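You operate a simulated robot arm through the tools that you are given. There is no shell and no other tool. Be economical: measure what you need, move in short steps, check, and stop when the job is done.

Carry out the task below with a simulated robot arm. There is one attempt and no reset: what you move stays moved.

Task
Fit the plate with the yellow grip and print the bracket on the small 3D printer.
Fine: check that the card in the slot says BRACKET, run the bed in, shut the door, heat it and start once it is ready.

Only the result counts: the job must be done as asked and must still hold three seconds after the hand-in. Knocking over, shifting, dropping, spilling or breaking anything else fails it.

Robot
A 6-joint arm with a two-finger parallel gripper, fixed in place. Base frame: the origin is at the foot of the arm, x ahead of it, y to its left, z up. Units: mm, rad, N and s.
With the tool pointing down near the work surface it reaches from about 180 to 740 mm from the base axis. Its first joint turns from -2.897 to 2.897 rad. Payload 3.91 kg.
The TCP is the grasp point between the finger pads, 30 mm short of the fingertips. In the tool frame z runs along the fingers and y along their closing line. Largest opening 110 mm; finger width 20, thickness 10; the body of the gripper, 48 by 112 mm, starts 55 mm behind the TCP.
Orientation is told as [roll, pitch, yaw] about the base's x, y, z axes, in that order, counted from this pose: with the fingers straight down and closing along the base's y, the tool's x points along the base's -x, its y along +y and its z along -z.

Tools
- The arm moves only by the tool move_arm. Its argument "rows" is a list of rows, each a list of 2 entries, a list of its own where there are three numbers: the shift along the tool's x, y, z in units of 30 mm (1.0 is 30 mm), then the turn, a rotation vector about the tool's x, y, z in units of 6 degrees (1.0 is 6 degrees). In form: [[[x, y, z], [ax, ay, az]], ...]. A call has 1 to 10 rows; each row shifts and turns the commanded pose from where the row before left it, along the tool's axes as they then stand. "fingers" is the gripper command, from -1 (shut) to 1 (fully open), values between in proportion, set as the call begins (left out, the last holds). A call with a number of a shift or a turn outside -1 to 1 is refused whole. Rows are played at 5 a second. More than 50 mm and 0.15 rad between two rows, or a gripper value outside its range, and nothing of the call is played. Where a pose cannot be reached the arm comes as near as it can. A force on the tool above 40 N (or 10 N above the force at the start of the call, whichever is more), or a blocked arm, ends the call early, and 0.2 s more pass. Each finger travels about 45 mm/s and halts on what it meets, pressing with about 41 N; the grip force reading is that of the motor and also rises with nothing between the fingers. The clock runs only during rows and for 0.2 s after the last one: add rows that do not move to give the fingers time. It gives the time, the measured TCP pose, the force on the tool (base axes), the opening and the grip force at its end, in the units of the frame above (readings bear some noise), with the torque about the TCP (base axes, N m) and any sound that the robot's microphone picked up, and new pictures: "show" is both (left out), scene, wrist or none.
- Cameras (640 x 400 px; columns grow to the right, rows downward): "scene" is fixed at [45.6, 660.5, 1692.3]; the picture's right is [-0.55, -0.84, 0.00], its down [-0.57, 0.38, -0.73] and it looks along [0.61, -0.40, -0.69] (base axes); focal length 320 px, centre (320, 200). "wrist" rides on the gripper at [71, 22, -107] in the tool frame; the picture's right is [-0.29, 0.96, 0.00], its down [-0.76, -0.23, -0.61] and it looks along [-0.58, -0.18, 0.79] (tool axes); focal length 243 px, centre (320, 200).
- lift_body(by): slides the trunk up (or, below 0, down) by that many mm; the arm rides with it, the base frame stays. It gives what a move gives, with no picture.
- measure_at(camera, pixels): for up to 12 pixels [column, row] of the newest picture of that camera ("zoom" is the newest enlarged one), the place [x, y, z] in the base frame of the surface seen there, good to about 2 mm, but the place of the scene camera against the robot may be out by one fixed shift of up to 25 mm in any direction. No time passes.
- close_up(camera, box): a new picture of the part [left, top, right, bottom] of that camera's present view, enlarged. No time passes.
- finish_job(): hands the job in; it is judged then, once.

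Work in short steps. Measure before you move; look again where a grasp or a placing could have gone wrong, and mend it. You have 80 turns and 200 pictures in all, those below and enlarged ones among them. Open the gripper and draw the arm clear of the work before you hand the job in, unless the task says otherwise; then end with one line.

The tools are called as name(argument=value, ...) on one line, values as JSON. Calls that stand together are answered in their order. move_arm: Moves the arm, as the interface text tells. Its arguments: {"type":"object","properties":{"rows":{"type":"array"},"fingers":{"type":"number"},"show":{"type":"string","enum":["both","scene","wrist","none"]}},"required":["rows"]} The other tools are called the same way: lift_body (by) slides the trunk up or down; measure_at (camera, pixels) gives the place of the surface under pixels of a picture; close_up (camera, box) takes an enlarged picture of a part of a camera's view; finish_job () hands the job in.

At the start:

```text
t: 0.0
tool_pos: [301.7, 258.8, 1302.2]
tool_rot: [0.001, -0.002, 0.0]
contact_force: [-0.5, 0.1, -0.6]
torque: [-0.01, -0.01, 0.03]
opening: 110.0
grip_force: 0.0
trunk travel left (down, up): [-525.0, 65.0]
```

scene: 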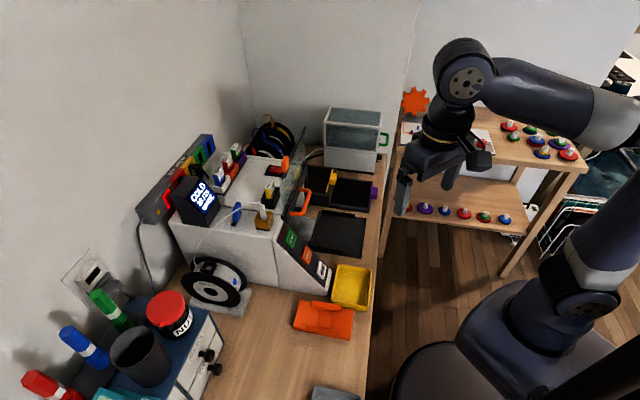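
wrist: 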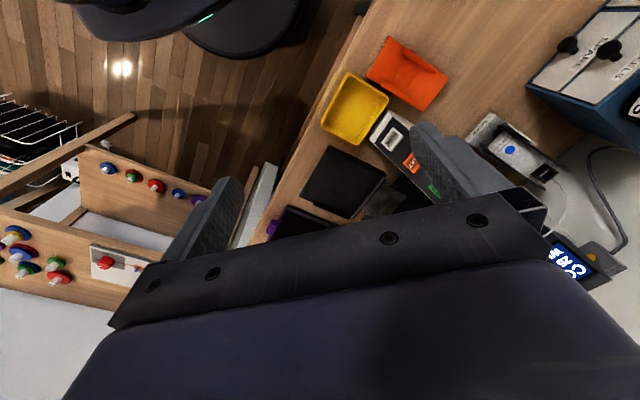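

The scene shows the printer around (250,220), with a screen at (200,195). I take close-ups to understand it.

close_up(camera="scene", box=[160, 120, 400, 270])

close_up(camera="scene", box=[240, 200, 400, 300])

close_up(camera="scene", box=[160, 130, 280, 230])

close_up(camera="scene", box=[260, 140, 400, 228])

```text
2.67 times, centred on (280, 195) of scene
```

zoom: 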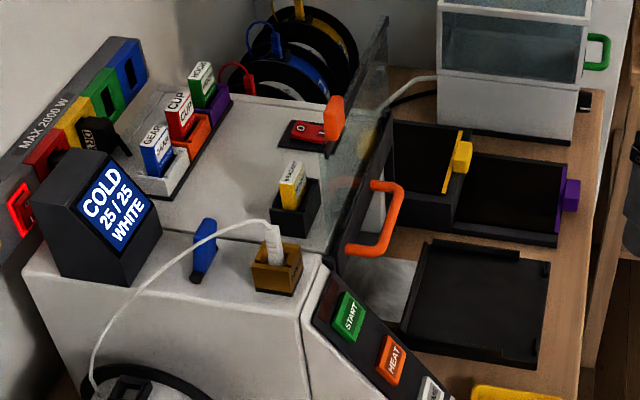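

```text
4.00 times, centred on (320, 250) of scene
```

zoom: 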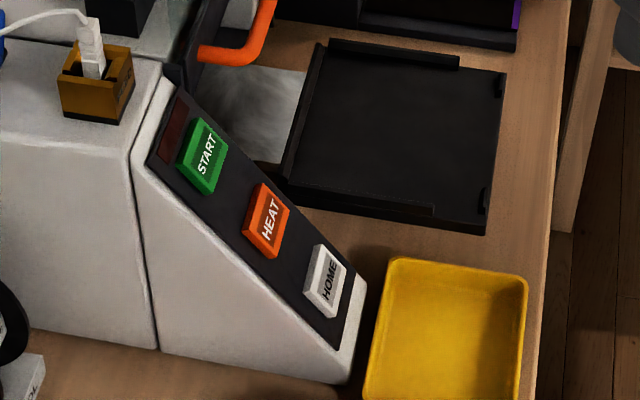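

```text
4.00 times, centred on (220, 180) of scene
```

zoom: 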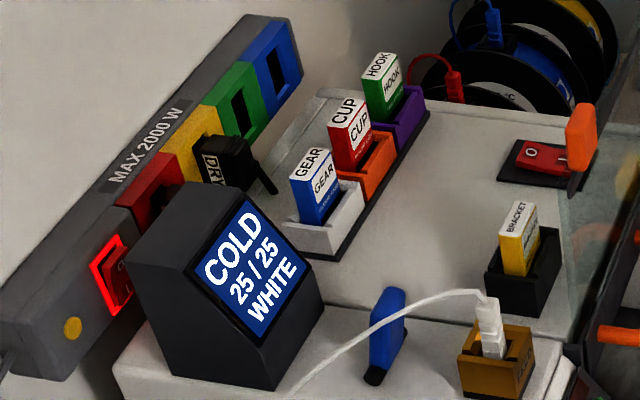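

```text
4.55 times, centred on (330, 184) of scene
```

zoom: 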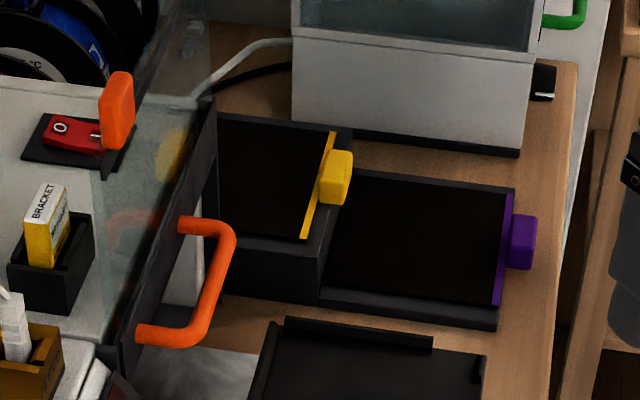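

I see BRACKET in the black slot, screen COLD 25/25 WHITE, yellow-grip plate in the rack and the bed out front. I measure the key points.

measure_at(camera="zoom", pixels=[[336, 178], [330, 160], [350, 178], [305, 237], [333, 135], [222, 117], [212, 225], [185, 225], [150, 333], [215, 330], [212, 107], [124, 345]])

measure_at(camera="scene", pixels=[[322, 212], [363, 218], [358, 256], [312, 247], [340, 232], [291, 238], [307, 255], [321, 270], [283, 165], [268, 190], [340, 195], [373, 193]])

close_up(camera="wrist", box=[240, 100, 440, 260])

```text
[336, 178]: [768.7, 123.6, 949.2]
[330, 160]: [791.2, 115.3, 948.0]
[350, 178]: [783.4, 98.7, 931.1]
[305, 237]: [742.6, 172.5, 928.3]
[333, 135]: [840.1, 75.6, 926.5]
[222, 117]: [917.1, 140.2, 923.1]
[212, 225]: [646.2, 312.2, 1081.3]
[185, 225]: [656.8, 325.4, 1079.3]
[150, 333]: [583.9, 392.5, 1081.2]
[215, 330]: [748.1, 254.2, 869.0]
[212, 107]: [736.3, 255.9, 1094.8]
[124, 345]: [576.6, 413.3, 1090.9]
```

```text
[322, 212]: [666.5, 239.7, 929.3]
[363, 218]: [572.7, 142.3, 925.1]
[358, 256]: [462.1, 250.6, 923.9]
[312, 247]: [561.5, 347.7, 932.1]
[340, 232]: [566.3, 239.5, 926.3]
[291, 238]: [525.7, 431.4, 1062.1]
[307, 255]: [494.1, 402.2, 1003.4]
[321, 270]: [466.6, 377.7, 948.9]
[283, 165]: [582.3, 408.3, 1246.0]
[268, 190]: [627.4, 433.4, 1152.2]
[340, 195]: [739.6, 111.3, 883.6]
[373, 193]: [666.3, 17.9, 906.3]
```

```text
2.50 times, centred on (340, 180) of wrist
```

zoom: 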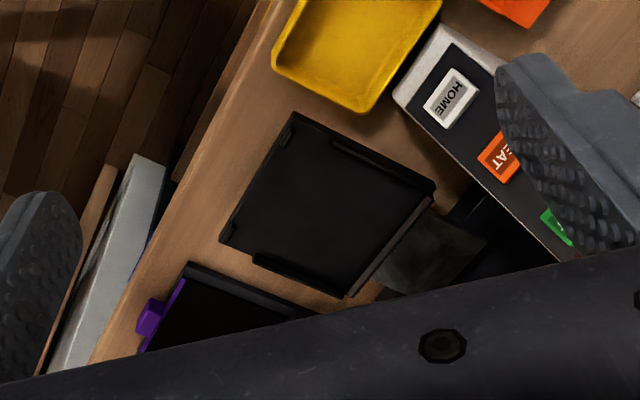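

The printer faces direction about (-0.7,-0.7), and the raised door handle sits near z 1081. I turn the tool 45° toward the printer to get a wrist view.

move_arm(rows=[[[0, 0, 0], [0, 0, -1]], [[0, 0, 0], [0, 0, -1]], [[0, 0, 0], [0, 0, -1]], [[0, 0, 0], [0, 0, -1]], [[0, 0, 0], [0, 0, -1]], [[0, 0, 0], [0, 0, -1]], [[0, 0, 0], [0, 0, -1]], [[0, 0, 0], [0, 0, -0.5]]])

```text
t: 1.8
tool_pos: [300.5, 259.2, 1302.3]
tool_rot: [-0.001, 0.001, 0.787]
contact_force: [-0.5, -0.3, 0.6]
torque: [-0.01, -0.03, 0.0]
opening: 110.1
grip_force: 0.0
trunk travel left (down, up): [-525.0, 65.0]
```

scene: 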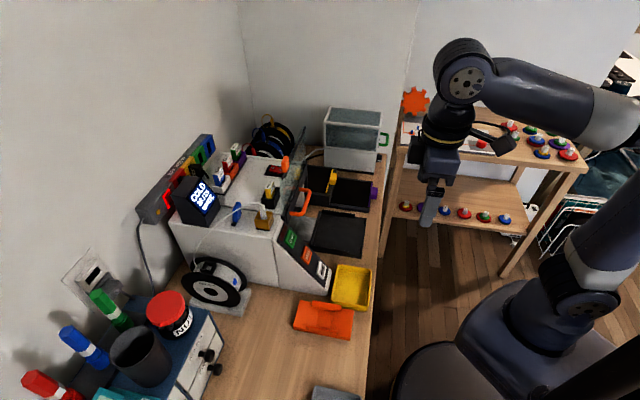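
wrist: 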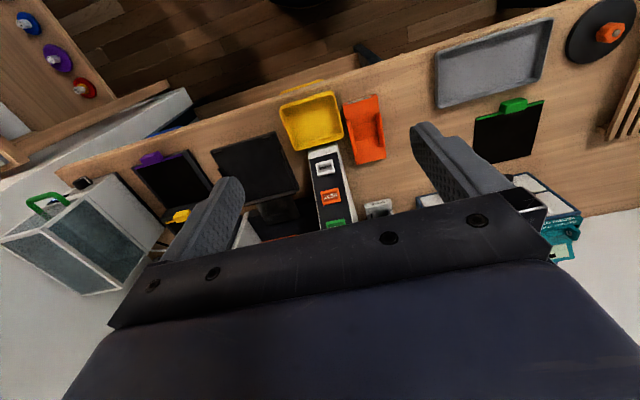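

The wrist view now faces the printer, and I see a third plate with green grip at (515,125). I tilt the tool forward for a frontal look at door and bed.

move_arm(rows=[[[0, 0, 0], [0, -1, 0]], [[0, 0, 0], [0, -1, 0]], [[0, 0, 0], [0, -1, 0]], [[0, 0, 0], [0, -1, 0]], [[0, 0, 0], [0, -1, 0]], [[0, 0, 0], [0, -1, 0]], [[0, -1, 0], [0, 0, 0]], [[0, -1, 0], [0, 0, 0]], [[0, -1, 0], [0, 0, 0]]], show="wrist")

close_up(camera="wrist", box=[120, 100, 440, 300])

```text
t: 3.8
tool_pos: [363.4, 195.7, 1303.4]
tool_rot: [-0.001, -0.629, 0.785]
contact_force: [-0.7, 0.7, -0.2]
torque: [0.01, 0.01, 0.03]
opening: 110.1
grip_force: 0.0
trunk travel left (down, up): [-525.0, 65.0]
```

wrist: 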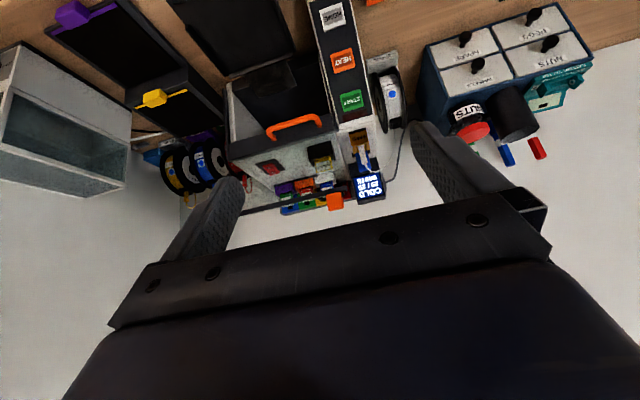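

```text
2.00 times, centred on (280, 200) of wrist
```

zoom: 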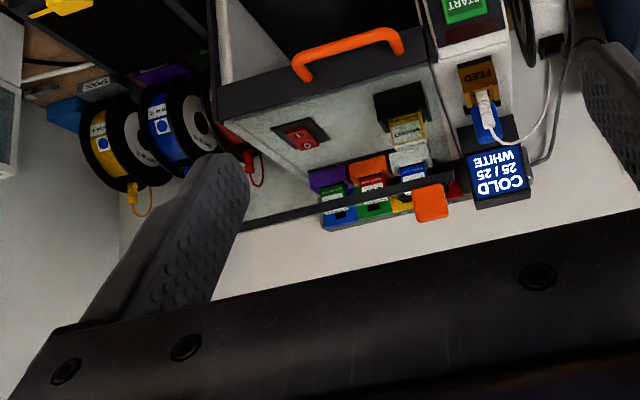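

The door is a vertically sliding pane with an orange handle at its bottom bar. I measure the same points with the wrist camera to calibrate the scene shift.

measure_at(camera="wrist", pixels=[[270, 133], [320, 118], [335, 202], [349, 100], [342, 60], [332, 15], [152, 98], [132, 104], [184, 90], [294, 124], [225, 90], [330, 95]])

measure_at(camera="scene", pixels=[[294, 215], [307, 192], [302, 205], [284, 160], [332, 178]])

close_up(camera="wrist", box=[40, 0, 240, 125])

close_up(camera="wrist", box=[220, 0, 420, 125])

```text
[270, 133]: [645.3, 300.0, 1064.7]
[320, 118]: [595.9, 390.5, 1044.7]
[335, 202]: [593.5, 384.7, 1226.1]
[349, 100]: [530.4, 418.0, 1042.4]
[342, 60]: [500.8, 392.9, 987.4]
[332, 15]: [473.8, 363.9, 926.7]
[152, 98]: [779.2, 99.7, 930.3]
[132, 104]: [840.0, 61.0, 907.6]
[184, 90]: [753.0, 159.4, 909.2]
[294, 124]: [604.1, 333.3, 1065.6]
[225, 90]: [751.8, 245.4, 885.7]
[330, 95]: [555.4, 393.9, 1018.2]
```

```text
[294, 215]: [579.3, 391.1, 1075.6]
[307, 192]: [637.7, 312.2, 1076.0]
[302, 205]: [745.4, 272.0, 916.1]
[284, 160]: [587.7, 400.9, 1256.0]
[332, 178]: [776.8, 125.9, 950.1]
```

```text
3.20 times, centred on (140, 62) of wrist
```

zoom: 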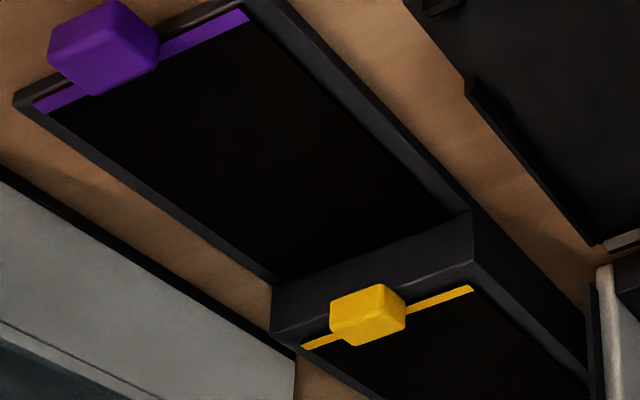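

```text
3.20 times, centred on (320, 62) of wrist
```

zoom: 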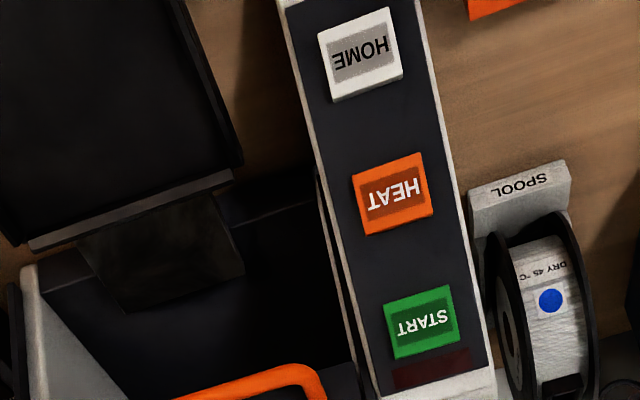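

Scene readings need a shift of about (+6,-12,-20). Yellow grip is near (779,100,930), so I untilt and move over toward it, staying high.

move_arm(rows=[[[0, -1, 0], [0, 1, 0]], [[0, -1, 0], [0, 1, 0]], [[0, -1, 0], [0, 1, 0]], [[0, -1, 0], [0, 1, 0]], [[0, -1, 0], [0, 1, 0]], [[0, -1, 0], [0, 1, 0]], [[-1, -1, 0], [0, 0, 0]], [[-1, -1, 0], [0, 0, 0]], [[-1, -1, 0], [0, 0, 0]]], show="none")

lift_body(by=-150)

move_arm(rows=[[[0, 0, 0], [0, 0, 0]]])

```text
t: 5.8
tool_pos: [601.7, 64.9, 1280.4]
tool_rot: [-0.002, -0.003, 0.786]
contact_force: [0.6, 0.3, 0.2]
torque: [0.0, 0.02, 0.02]
opening: 110.0
grip_force: 0.1
out of reach, approached as far as the arm can: row 8, 9
trunk travel left (down, up): [-525.0, 65.0]
```

```text
t: 7.5
tool_pos: [600.8, 65.9, 1132.1]
tool_rot: [-0.002, -0.003, 0.787]
contact_force: [0.1, -0.4, 0.0]
torque: [0.01, 0.0, 0.03]
opening: 110.3
grip_force: 0.1
trunk travel left (down, up): [-375.0, 215.0]
```

```text
t: 8.0
tool_pos: [601.5, 64.5, 1130.7]
tool_rot: [-0.001, -0.003, 0.785]
contact_force: [0.2, 0.0, -0.8]
torque: [-0.05, 0.04, -0.01]
opening: 110.1
grip_force: 0.1
trunk travel left (down, up): [-375.0, 215.0]
```

scene: 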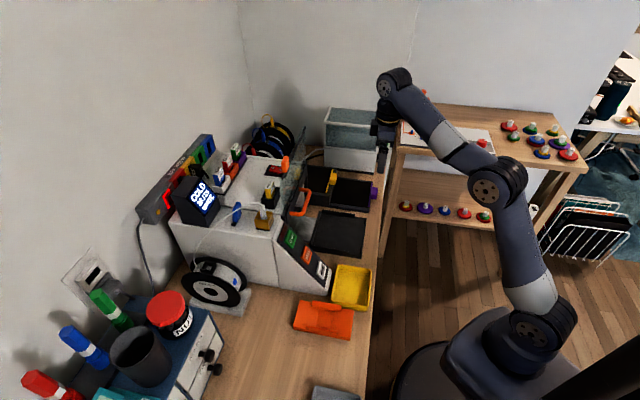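
wrist: 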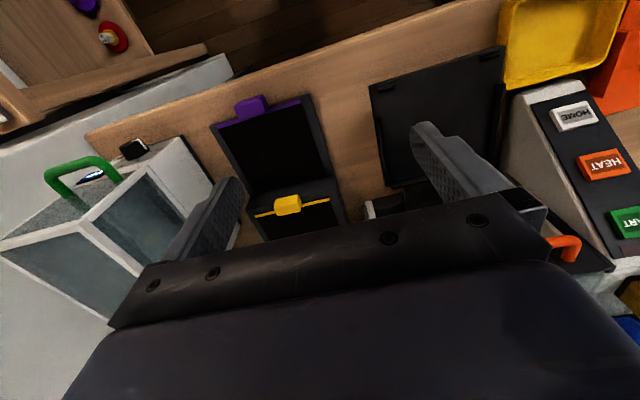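

The closer wrist view shows the yellow grip at (287,204) and the bed at (435,115). I measure these carefully.

measure_at(camera="wrist", pixels=[[287, 203], [256, 214], [329, 200], [276, 212], [299, 208], [372, 88], [502, 50], [390, 185], [180, 140], [215, 185], [100, 215], [250, 106]])

close_up(camera="wrist", box=[200, 140, 360, 240])

close_up(camera="wrist", box=[340, 30, 540, 230])

```text
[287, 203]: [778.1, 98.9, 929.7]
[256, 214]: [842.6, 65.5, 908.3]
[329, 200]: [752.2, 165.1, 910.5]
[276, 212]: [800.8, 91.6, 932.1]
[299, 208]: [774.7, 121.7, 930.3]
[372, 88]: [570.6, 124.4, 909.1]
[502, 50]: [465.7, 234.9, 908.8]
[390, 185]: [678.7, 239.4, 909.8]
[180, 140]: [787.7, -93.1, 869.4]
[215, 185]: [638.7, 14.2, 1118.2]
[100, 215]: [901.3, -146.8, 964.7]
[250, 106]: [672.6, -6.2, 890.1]
```

```text
4.00 times, centred on (280, 190) of wrist
```

zoom: 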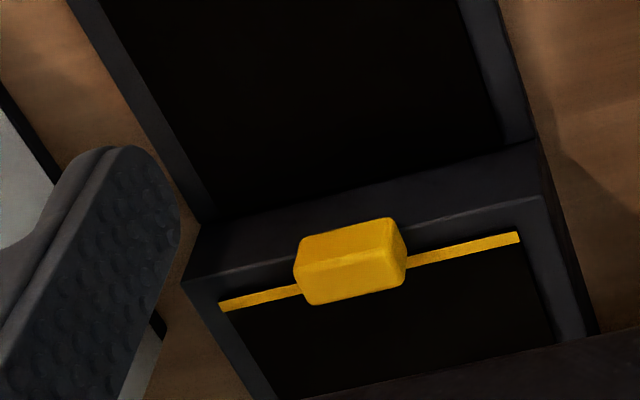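

```text
2.00 times, centred on (440, 130) of wrist
```

zoom: 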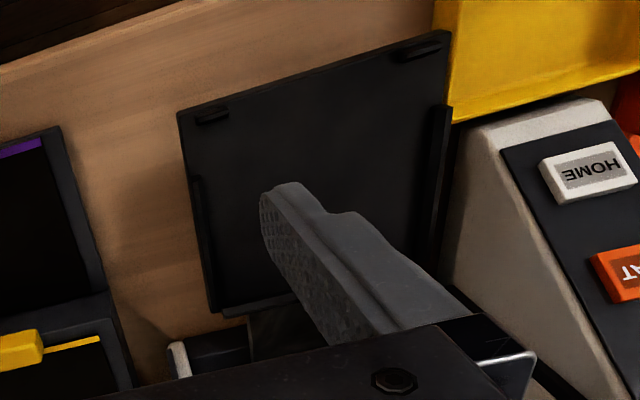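

Grip block top is at z≈930, about 44 mm wide, centred near (782,101). I descend with the arm and approach to see whether it reaches.

move_arm(rows=[[[0, -0.5, 1], [0, 0, 0]], [[0, -0.5, 1], [0, 0, 0]], [[0, -0.5, 1], [0, 0, 0]], [[-0.5, -0.5, 0.5], [0, 0, 0]], [[-1, -0.5, 0], [0, 0, 0]], [[-1, -0.5, 0], [0, 0, 0]], [[-0.5, -0.4, 0], [0, 0, 0]]])

```text
t: 9.6
tool_pos: [685.8, 52.6, 1026.2]
tool_rot: [-0.001, -0.003, 0.785]
contact_force: [0.0, 0.3, -0.1]
torque: [0.0, 0.0, 0.0]
opening: 110.3
grip_force: 0.0
out of reach, approached as far as the arm can: row 6, 7
trunk travel left (down, up): [-375.0, 215.0]
```

scene: 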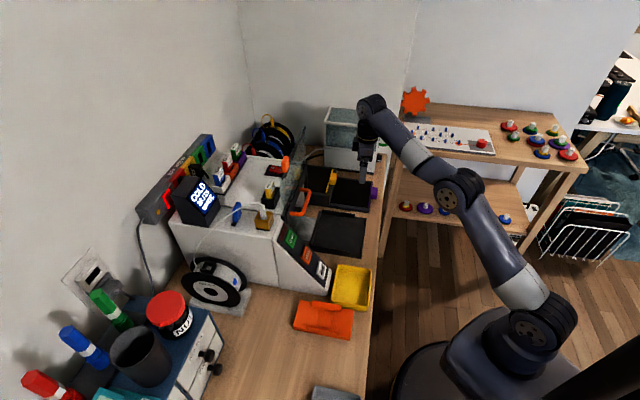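
wrist: 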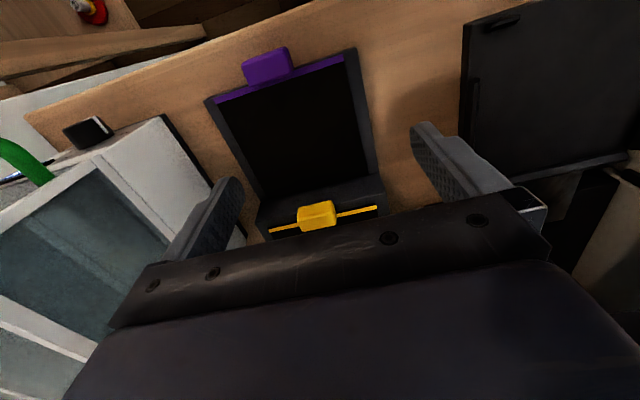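

Reach is limited because the shoulder sits low relative to the tool; raising the trunk fully and lowering the arm gives more reach.

lift_body(by=213)

move_arm(rows=[[[0, 0, 1], [0, 0, 0]], [[0, 0, 1], [0, 0, 0]], [[0, 0, 1], [0, 0, 0]], [[0, 0, 1], [0, 0, 0]], [[0, 0, 1], [0, 0, 0]], [[0, 0, 1], [0, 0, 0]], [[0, 0, 1], [0, 0, 0]], [[0, 0, 0], [0, 0, 0]]], show="wrist")

```text
t: 11.8
tool_pos: [686.1, 53.0, 1239.9]
tool_rot: [-0.001, -0.003, 0.787]
contact_force: [-0.2, -0.1, 0.6]
torque: [0.01, 0.05, -0.02]
opening: 110.1
grip_force: 0.0
trunk travel left (down, up): [-588.0, 2.0]
```

```text
t: 13.6
tool_pos: [687.0, 52.1, 1027.3]
tool_rot: [-0.001, -0.002, 0.786]
contact_force: [0.0, 0.0, -0.3]
torque: [-0.02, 0.02, -0.02]
opening: 109.8
grip_force: 0.1
trunk travel left (down, up): [-588.0, 2.0]
```

wrist: 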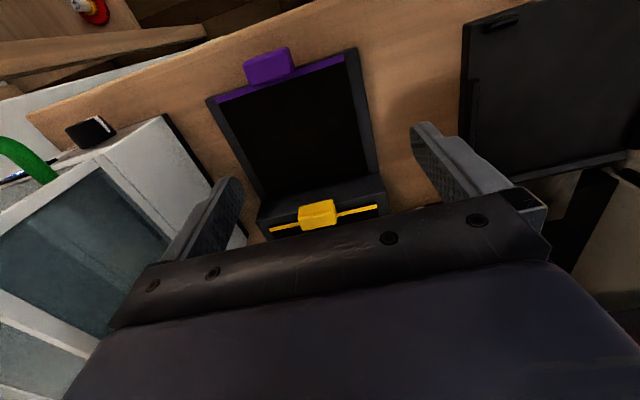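

Now at z 1027 with reach available. I zoom and measure the grip and rack.

close_up(camera="wrist", box=[250, 180, 394, 270])

measure_at(camera="wrist", pixels=[[316, 208], [316, 217], [300, 212], [333, 205], [272, 229], [374, 208], [303, 229], [334, 225], [318, 226], [318, 192], [380, 190], [265, 215]])

```text
4.44 times, centred on (322, 225) of wrist
```

zoom: 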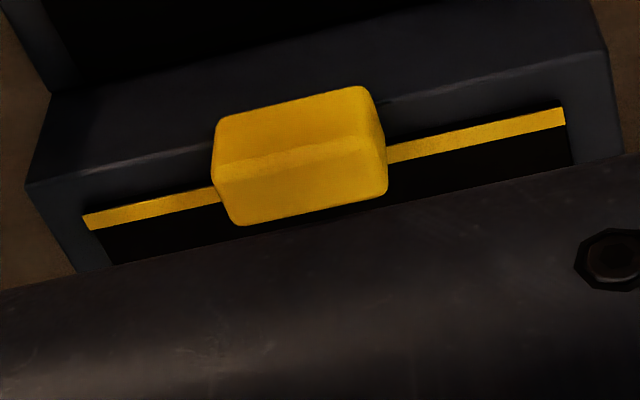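

```text
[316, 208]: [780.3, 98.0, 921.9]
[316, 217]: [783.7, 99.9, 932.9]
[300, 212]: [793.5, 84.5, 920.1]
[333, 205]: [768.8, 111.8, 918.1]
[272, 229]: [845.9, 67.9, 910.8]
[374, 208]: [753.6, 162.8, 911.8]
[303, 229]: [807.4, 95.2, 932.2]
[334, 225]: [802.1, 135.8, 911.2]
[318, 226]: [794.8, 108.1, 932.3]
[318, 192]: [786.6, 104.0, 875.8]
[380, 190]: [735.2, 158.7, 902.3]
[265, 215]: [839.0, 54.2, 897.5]
```

Block front face is at about (781,98), its centre near (787,104), top z 932. I move above it and pre-close to about 70 mm.

move_arm(rows=[[[-0.87, -0.283, 0], [0, 0, 0]], [[-0.87, -0.283, 0], [0, 0, 0]], [[-0.87, -0.283, 0], [0, 0, 0]], [[-0.87, -0.283, 0.5], [0, 0, 0]], [[0, 0, 0.7], [0, 0, 0]], [[0, 0, 0], [0, 0, 0]]], fingers=0.27)

```text
t: 15.0
tool_pos: [748.7, 98.1, 987.8]
tool_rot: [-0.001, -0.001, 0.786]
contact_force: [-0.3, 0.2, 0.0]
torque: [-0.02, -0.01, 0.03]
opening: 69.8
grip_force: 0.1
out of reach, approached as far as the arm can: row 3, 4
trunk travel left (down, up): [-588.0, 2.0]
```

scene: 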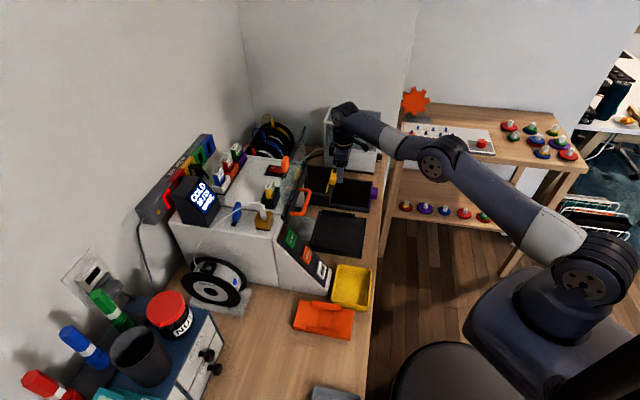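
wrist: 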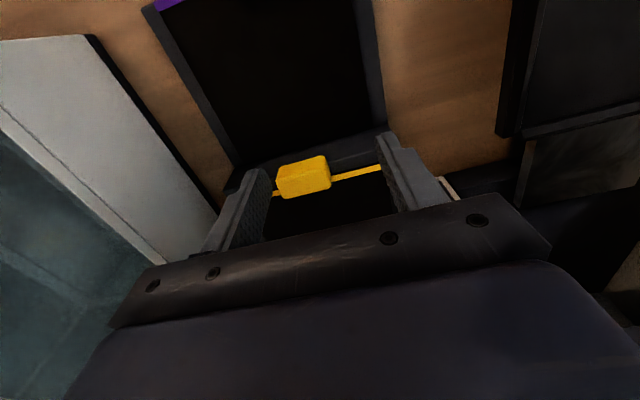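

The arm fell short at (749,98). Tilting the tool 15° outward about TCP buys reach; then I align above the block and check.

move_arm(rows=[[[0, 0, 0], [0, -1, 0]], [[0, 0, 0], [0, -1, 0]], [[0, 0, 0], [0, -0.5, 0]], [[-0.5, -0.4, 0], [0, 0, 0]], [[-0.3, -0.37, 0], [0, 0, 0]], [[0, 0, 0], [0, 0, 0]]])

```text
t: 16.4
tool_pos: [783.0, 97.3, 996.2]
tool_rot: [-0.001, -0.263, 0.786]
contact_force: [-0.2, -0.2, -0.4]
torque: [-0.03, -0.02, 0.01]
opening: 70.0
grip_force: 0.0
trunk travel left (down, up): [-588.0, 2.0]
```

scene: 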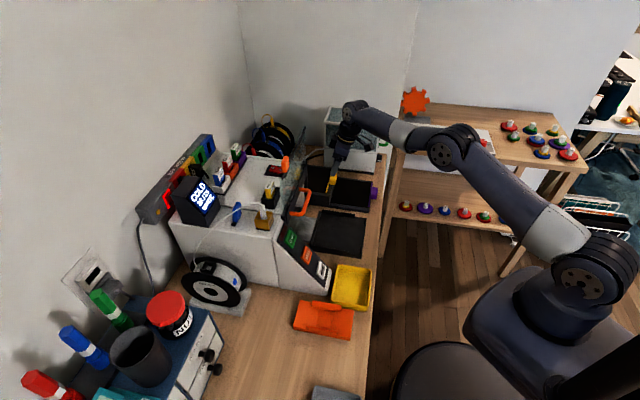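
wrist: 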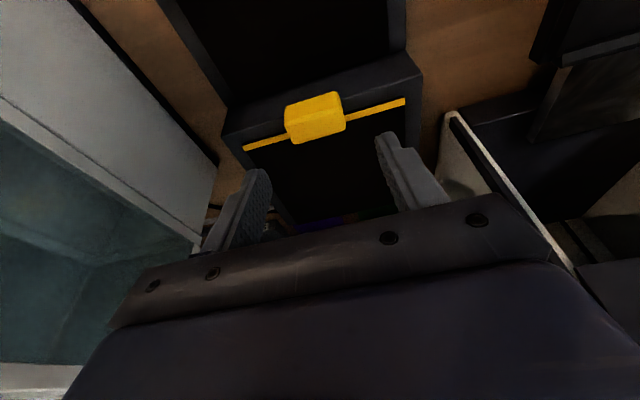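

Reached (783,97,996). I verify block position in this view before lowering.

measure_at(camera="wrist", pixels=[[288, 118], [341, 103], [293, 138], [343, 122], [315, 130], [315, 107], [246, 149], [404, 101], [314, 139], [270, 185], [395, 155], [230, 133]])

close_up(camera="wrist", box=[220, 60, 444, 200])

```text
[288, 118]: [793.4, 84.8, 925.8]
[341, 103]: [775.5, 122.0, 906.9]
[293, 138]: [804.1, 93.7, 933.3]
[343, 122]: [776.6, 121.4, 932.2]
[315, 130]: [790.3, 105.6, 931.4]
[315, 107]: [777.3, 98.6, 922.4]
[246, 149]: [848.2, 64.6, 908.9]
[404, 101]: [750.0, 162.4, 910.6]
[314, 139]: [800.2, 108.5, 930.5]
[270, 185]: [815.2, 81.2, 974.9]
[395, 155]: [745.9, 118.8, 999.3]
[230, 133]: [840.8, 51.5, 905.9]
```

```text
2.86 times, centred on (332, 130) of wrist
```

zoom: 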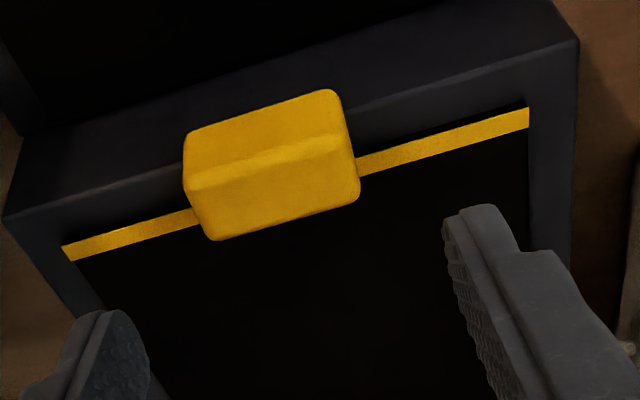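

Block spans lateral ±20 around l≈483 and f 619–642; plate square at 45°. I lower to z≈944, then close.

move_arm(rows=[[[0.12, 0.06, 0.57], [0, 0, 0]], [[0.12, 0, 0.57], [0, 0, 0]], [[0.12, 0, 0.56], [0, 0, 0]], [[0, 0, 0], [0, 0, 0]]])

```text
t: 17.4
tool_pos: [783.7, 101.8, 944.2]
tool_rot: [-0.003, -0.264, 0.784]
contact_force: [-0.5, 0.3, 0.7]
torque: [-0.02, 0.03, -0.02]
opening: 70.0
grip_force: 0.1
trunk travel left (down, up): [-588.0, 2.0]
```

scene: 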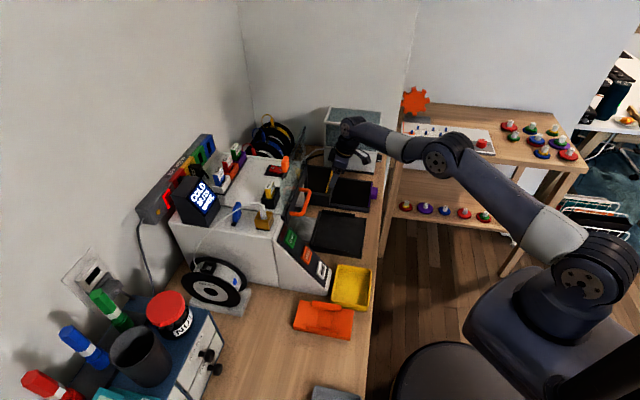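
wrist: 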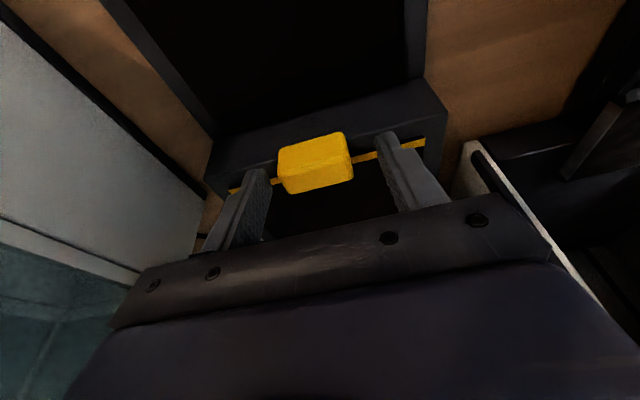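

Fingers straddle the block but look off-centre, left gap (270–280) smaller than right (350–383). I check by zoom and measurement.

close_up(camera="wrist", box=[220, 110, 444, 250])

measure_at(camera="wrist", pixels=[[265, 180], [387, 145], [283, 182], [350, 172], [288, 190], [345, 138], [280, 152], [255, 175], [377, 140]])

```text
2.86 times, centred on (332, 180) of wrist
```

zoom: 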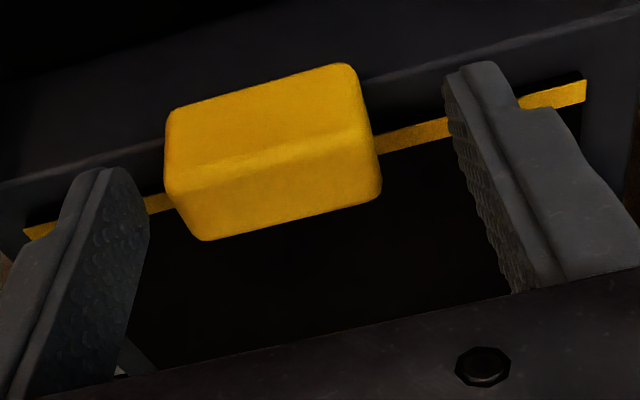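

```text
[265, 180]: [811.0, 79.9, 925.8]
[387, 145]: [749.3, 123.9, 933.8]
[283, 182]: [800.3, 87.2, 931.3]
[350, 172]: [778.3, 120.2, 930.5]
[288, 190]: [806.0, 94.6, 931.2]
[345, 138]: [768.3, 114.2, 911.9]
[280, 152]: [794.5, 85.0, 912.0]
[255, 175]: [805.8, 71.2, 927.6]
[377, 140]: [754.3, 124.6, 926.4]
```

Finger centre is l≈481 versus block 484.5; I shift 3.5 mm and close.

move_arm(rows=[[[0, -0.11, 0], [0, 0, 0]], [[0, 0, 0], [0, 0, 0]]], show="none")

move_arm(rows=[[[0, 0, 0], [0, 0, 0]], [[0, 0, 0], [0, 0, 0]], [[0, 0, 0], [0, 0, 0]], [[0, 0, 0], [0, 0, 0]], [[0, 0, 0], [0, 0, 0]]], fingers=-1, show="wrist")

```text
t: 18.0
tool_pos: [785.5, 98.3, 945.2]
tool_rot: [-0.002, -0.265, 0.784]
contact_force: [-0.7, -1.3, 0.1]
torque: [0.01, 0.01, -0.02]
opening: 69.7
grip_force: 0.1
trunk travel left (down, up): [-588.0, 2.0]
```

```text
t: 19.2
tool_pos: [784.3, 99.5, 944.7]
tool_rot: [-0.002, -0.264, 0.786]
contact_force: [0.0, -0.7, 0.0]
torque: [0.07, -0.07, -0.01]
opening: 43.0
grip_force: 41.4
trunk travel left (down, up): [-588.0, 2.0]
```

wrist: 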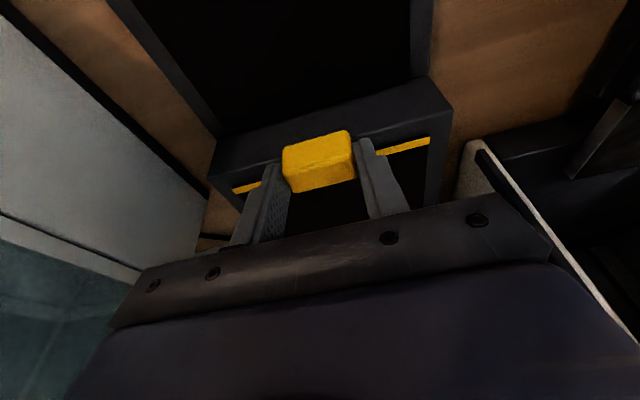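

Gripped at 43 mm. Lift straight up about 50 mm.

move_arm(rows=[[[-0.072, 0, -0.27], [0, 0, 0]], [[-0.12, 0, -0.45], [0, 0, 0]], [[-0.12, 0, -0.45], [0, 0, 0]], [[-0.12, 0, -0.45], [0, 0, 0]], [[0, 0, 0], [0, 0, 0]]])

```text
t: 20.4
tool_pos: [784.5, 99.4, 993.8]
tool_rot: [-0.002, -0.264, 0.786]
contact_force: [0.3, 0.2, 0.5]
torque: [-0.01, 0.02, -0.02]
opening: 0.1
grip_force: 38.1
trunk travel left (down, up): [-588.0, 2.0]
```

scene: 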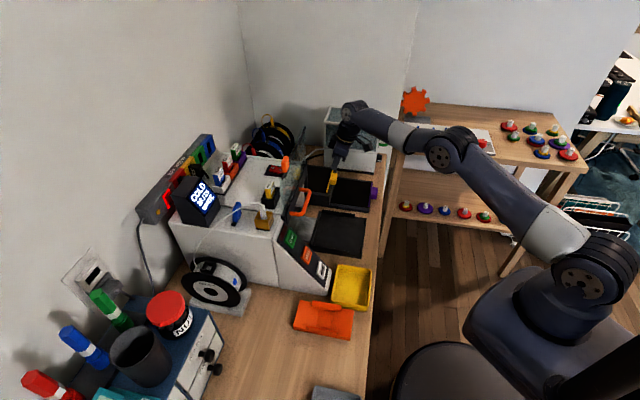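
wrist: 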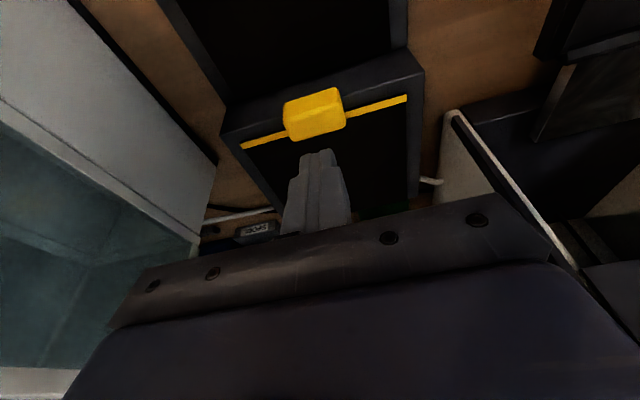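

The fingers slipped off; opening 0. I check whether the plate moved.

measure_at(camera="wrist", pixels=[[243, 146], [405, 97], [290, 135], [343, 119], [315, 126], [315, 105]])

close_up(camera="wrist", box=[220, 60, 444, 200])

close_up(camera="scene", box=[290, 150, 386, 210])

```text
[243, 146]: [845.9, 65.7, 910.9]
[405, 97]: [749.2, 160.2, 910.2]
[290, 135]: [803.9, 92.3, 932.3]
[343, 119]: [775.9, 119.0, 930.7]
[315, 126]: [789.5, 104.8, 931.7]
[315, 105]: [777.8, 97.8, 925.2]
```

```text
2.86 times, centred on (332, 130) of wrist
```

zoom: 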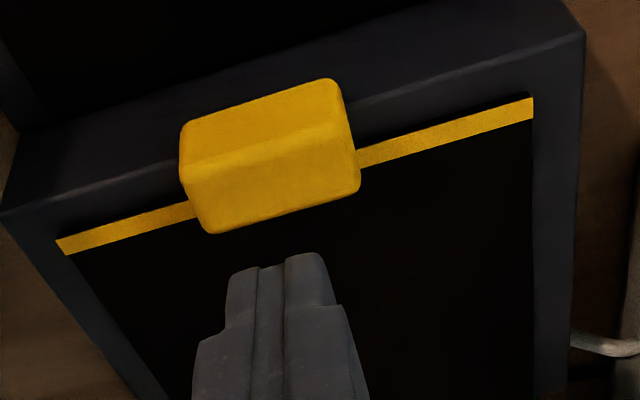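

```text
6.67 times, centred on (338, 180) of scene
```

zoom: 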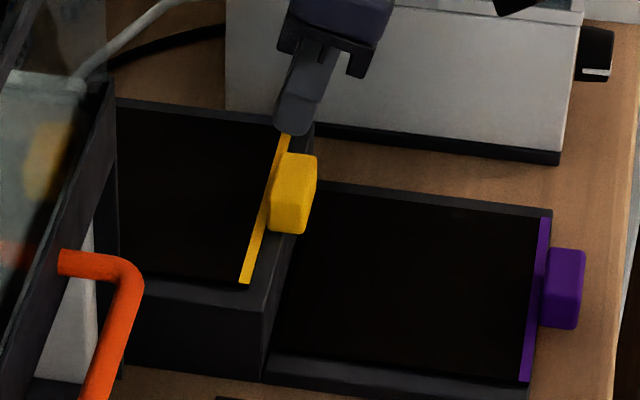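

The plate is unmoved; it likely pivoted out because the lateral grip can't hold the pitching moment. I'll regrip with the fingers closing front-to-back (yaw −45°), so back off, untilt and turn.

move_arm(rows=[[[1, 0, -0.8], [0, 0, 0]], [[1, 0, -0.3], [0, 0, 0]], [[1, 0, 0], [0, 1, 0]], [[1, 0, 0], [0, 1, 0]], [[0, 0, 0], [0, 0.52, 0]], [[0, 0, 0], [0, 0, 1]], [[0, 0, 0], [0, 0, 1]], [[0, 0, 0], [0, 0, 1]], [[0, 0, 0], [0, 0, 1]], [[0, 0, 0], [0, 0, 1]]], fingers=0.1, show="none")

move_arm(rows=[[[0, 0, 0], [0, 0, 1]], [[0, 0, 0], [0, 0, 1]], [[0, 0, 0], [0, 0, 1]], [[0, 0, 0], [0, 0, 1]], [[0, 0, 0], [0, 0, 1]], [[0, 0, 0], [0, 0, 1]], [[0, 0, 0], [0, 0, 1]], [[0, 0, 0], [0, 0, 1]], [[0, 0, 0], [0, 0, 1]], [[0, 0, 0], [0, 0, 1]]], show="wrist")

```text
t: 22.6
tool_pos: [697.7, 9.9, 998.3]
tool_rot: [-0.001, 0.001, 0.261]
contact_force: [-0.4, -1.2, -0.3]
torque: [-0.02, 0.02, 0.03]
opening: 60.8
grip_force: 0.0
trunk travel left (down, up): [-588.0, 2.0]
```

```text
t: 24.8
tool_pos: [696.9, 10.5, 997.8]
tool_rot: [0.001, 0.0, -0.787]
contact_force: [0.3, 0.2, -0.1]
torque: [-0.02, 0.01, -0.02]
opening: 60.2
grip_force: 0.0
trunk travel left (down, up): [-588.0, 2.0]
```

wrist: 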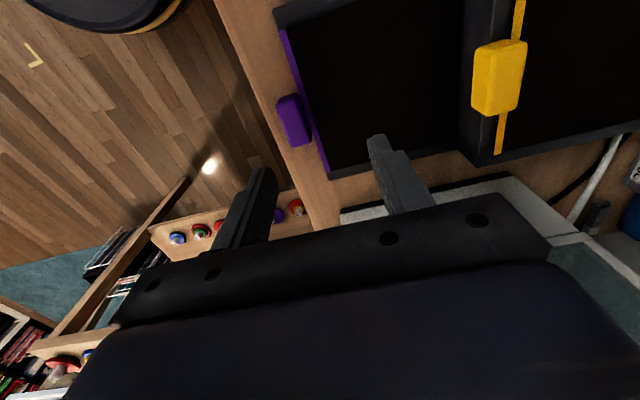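

Yaw is −45°. Now tilt 15° and translate along f to over the block, at z≈998.

move_arm(rows=[[[0, 0, 0], [0, -1, 0]], [[0, 0, 0], [0, -1, 0]], [[0, 0, 0], [0, -0.5, 0]], [[0, 1, 0], [0, 0, 0]], [[0, 1, 0], [0, 0, 0]], [[0, 1, 0], [0, 0, 0]], [[0, 1, 0], [0, 0, 0]], [[0, 0.36, 0], [0, 0, 0]], [[0, 0, 0], [0, 0, 0]]], show="both")

```text
t: 26.8
tool_pos: [780.4, 102.0, 995.9]
tool_rot: [0.0, -0.265, -0.785]
contact_force: [1.3, -0.2, -0.4]
torque: [0.0, 0.04, -0.04]
opening: 60.2
grip_force: 0.2
out of reach, approached as far as the arm can: row 8
trunk travel left (down, up): [-588.0, 2.0]
```

scene: 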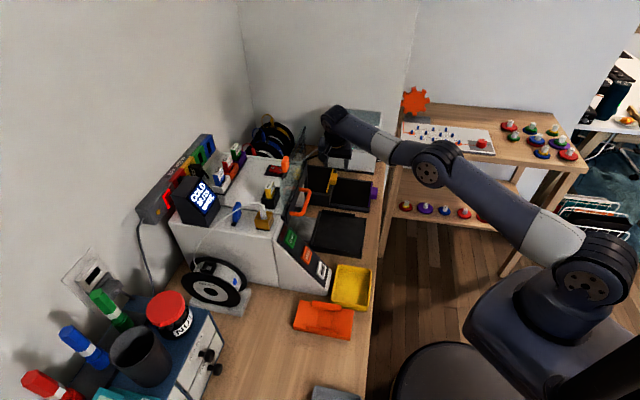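
wrist: 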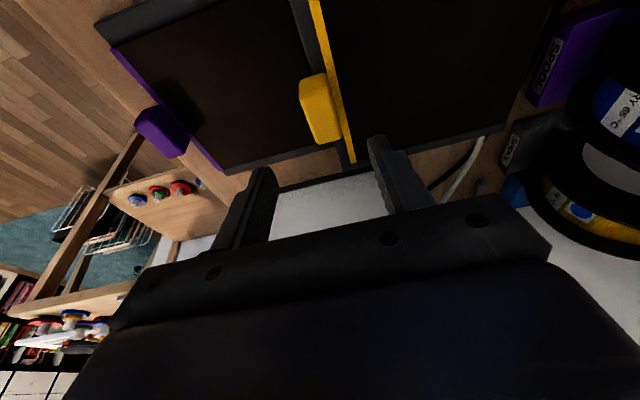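

Over the block, slightly short in f (624 vs 631). I measure the block again in this view before descending.

measure_at(camera="wrist", pixels=[[305, 85], [328, 78], [318, 140], [338, 133], [320, 110], [330, 105], [313, 5], [353, 160]])

close_up(camera="wrist", box=[240, 50, 448, 180])

```text
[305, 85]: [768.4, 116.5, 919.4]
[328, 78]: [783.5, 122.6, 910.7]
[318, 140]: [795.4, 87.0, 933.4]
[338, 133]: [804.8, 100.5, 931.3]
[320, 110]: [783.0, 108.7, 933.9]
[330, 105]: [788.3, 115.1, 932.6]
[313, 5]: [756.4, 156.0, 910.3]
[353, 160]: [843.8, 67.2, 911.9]
```

```text
3.08 times, centred on (344, 115) of wrist
```

zoom: 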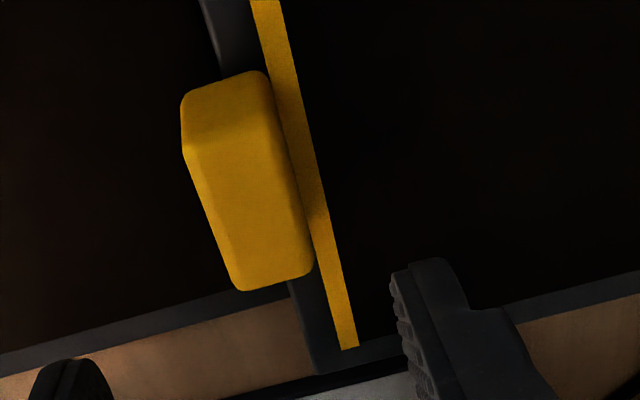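

Block spans f≈621–641. Descend ~52 mm straight with +6 mm in f.

move_arm(rows=[[[0.15, 0, 0.56], [0, 0, 0]], [[0.15, 0.1, 0.56], [0, 0, 0]], [[0.15, 0.1, 0.56], [0, 0, 0]], [[0, 0, 0], [0, 0, 0]]], show="wrist")

close_up(camera="wrist", box=[220, 90, 444, 230])

```text
t: 27.8
tool_pos: [781.9, 103.4, 944.4]
tool_rot: [0.001, -0.263, -0.785]
contact_force: [0.3, 0.5, 0.4]
torque: [-0.01, -0.03, -0.01]
opening: 60.6
grip_force: 0.0
trunk travel left (down, up): [-588.0, 2.0]
```

wrist: 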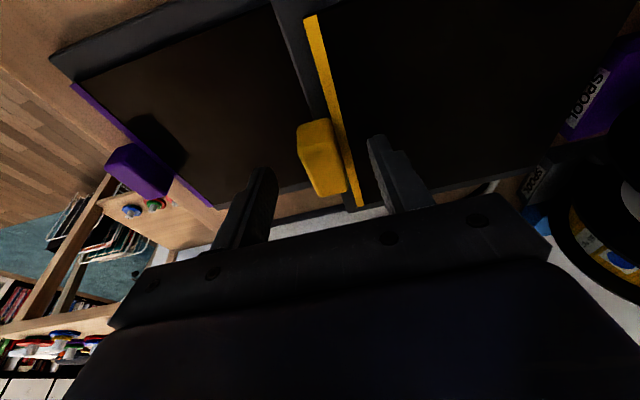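

```text
2.86 times, centred on (332, 160) of wrist
```

zoom: 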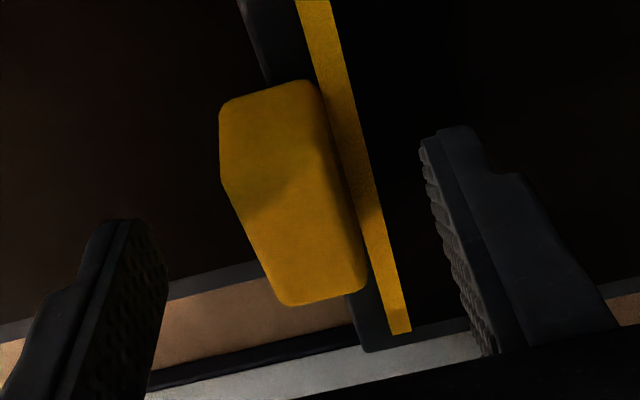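

Fingers straddle the block. Nudge +4 mm in f and 2 mm lower, then close.

move_arm(rows=[[[0.02, 0.13, 0.07], [0, 0, 0]], [[0, 0, 0], [0, 0, 0]]], show="none")

move_arm(rows=[[[0, 0, 0], [0, 0, 0]], [[0, 0, 0], [0, 0, 0]], [[0, 0, 0], [0, 0, 0]], [[0, 0, 0], [0, 0, 0]], [[0, 0, 0], [0, 0, 0]]], fingers=-1, show="wrist")

close_up(camera="wrist", box=[220, 90, 444, 230])

```text
t: 28.4
tool_pos: [781.7, 103.0, 945.1]
tool_rot: [0.002, -0.263, -0.785]
contact_force: [0.1, -0.8, 0.8]
torque: [0.0, -0.01, 0.01]
opening: 60.4
grip_force: 0.2
out of reach, approached as far as the arm can: row 1
trunk travel left (down, up): [-588.0, 2.0]
```

```text
t: 29.6
tool_pos: [781.8, 103.9, 944.5]
tool_rot: [0.001, -0.264, -0.785]
contact_force: [-0.5, 0.2, 0.0]
torque: [-0.03, 0.04, -0.02]
opening: 21.2
grip_force: 40.8
trunk travel left (down, up): [-588.0, 2.0]
```

wrist: 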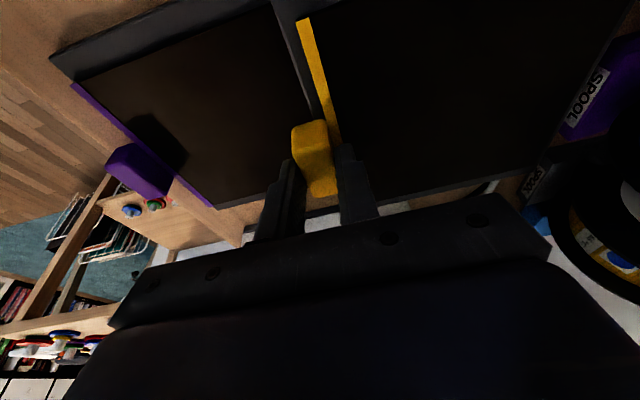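

```text
2.86 times, centred on (332, 160) of wrist
```

zoom: 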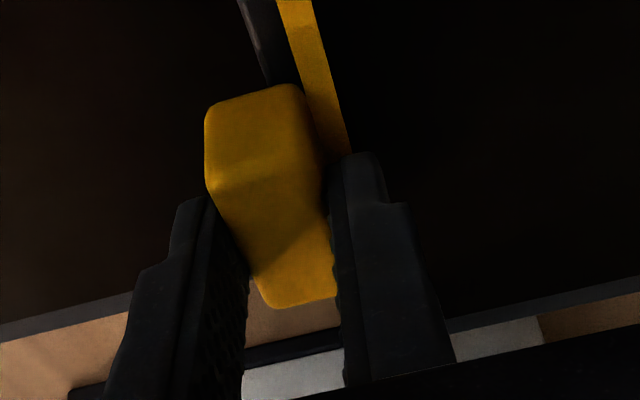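

Gripped at 21 mm. Lift a few mm slowly and read the force.

move_arm(rows=[[[-0.017, 0, -0.065], [0, 0, 0]], [[-0.017, 0, -0.065], [0, 0, 0]], [[-0.017, 0, -0.065], [0, 0, 0]], [[-0.017, 0, -0.065], [0, 0, 0]], [[0, 0, 0], [0, 0, 0]]], show="wrist")

close_up(camera="scene", box=[290, 150, 386, 210])

```text
t: 30.8
tool_pos: [782.5, 105.7, 953.7]
tool_rot: [0.002, -0.262, -0.785]
contact_force: [-0.6, 0.0, -0.9]
torque: [-0.06, 0.06, -0.03]
opening: 21.1
grip_force: 41.0
trunk travel left (down, up): [-588.0, 2.0]
```

wrist: 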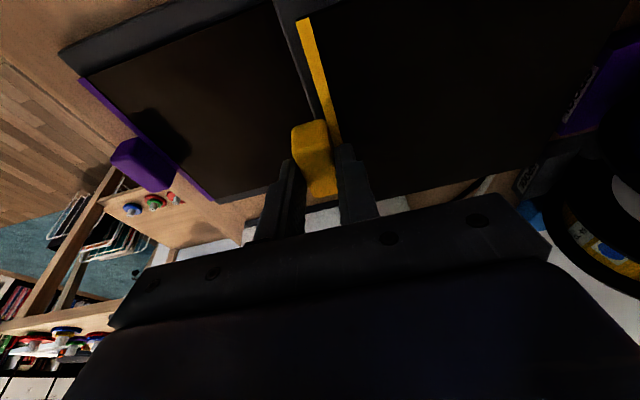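

```text
6.67 times, centred on (338, 180) of scene
```

zoom: 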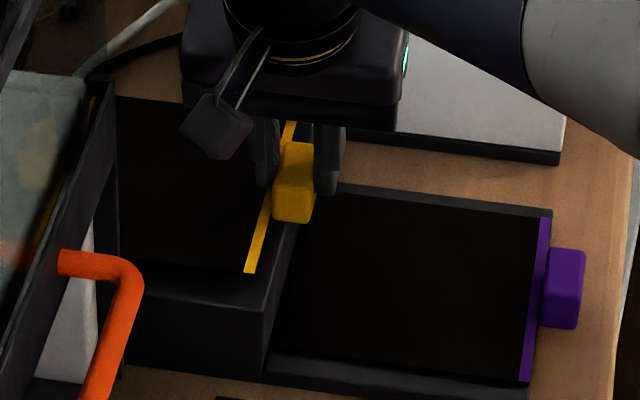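

The plate follows (tiny weight). I lift a further ~40 mm.

move_arm(rows=[[[-0.07, 0, -0.26], [0, 0, 0]], [[-0.07, 0, -0.26], [0, 0, 0]], [[-0.07, -0.05, -0.26], [0, 0, 0]], [[-0.07, -0.1, -0.26], [0, 0, 0]], [[-0.07, -0.1, -0.26], [0, 0, 0]], [[0, 0, 0], [0, 0, 0]]], show="both")

close_up(camera="scene", box=[290, 150, 386, 210])

```text
t: 32.2
tool_pos: [777.5, 100.6, 993.8]
tool_rot: [0.001, -0.264, -0.785]
contact_force: [-0.6, -0.3, -1.5]
torque: [-0.06, 0.06, 0.03]
opening: 21.0
grip_force: 41.2
trunk travel left (down, up): [-588.0, 2.0]
```

scene: 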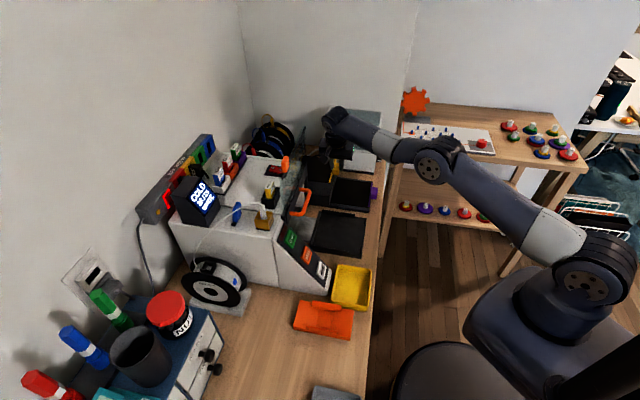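
wrist: 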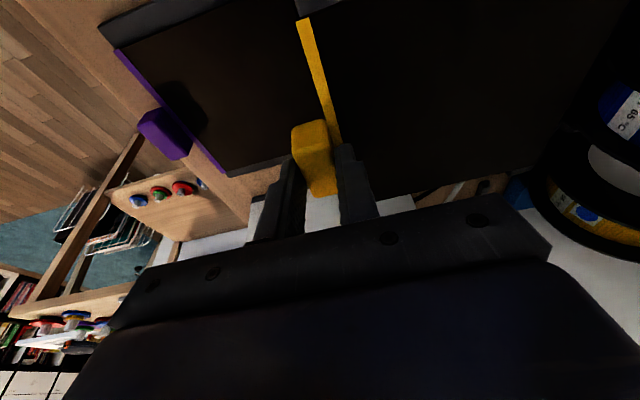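

```text
6.67 times, centred on (338, 180) of scene
```

zoom: 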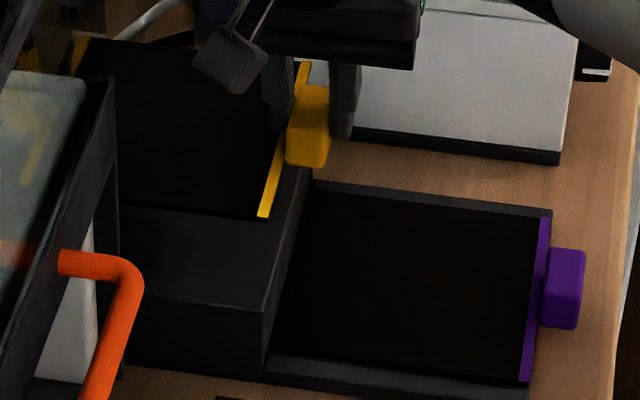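

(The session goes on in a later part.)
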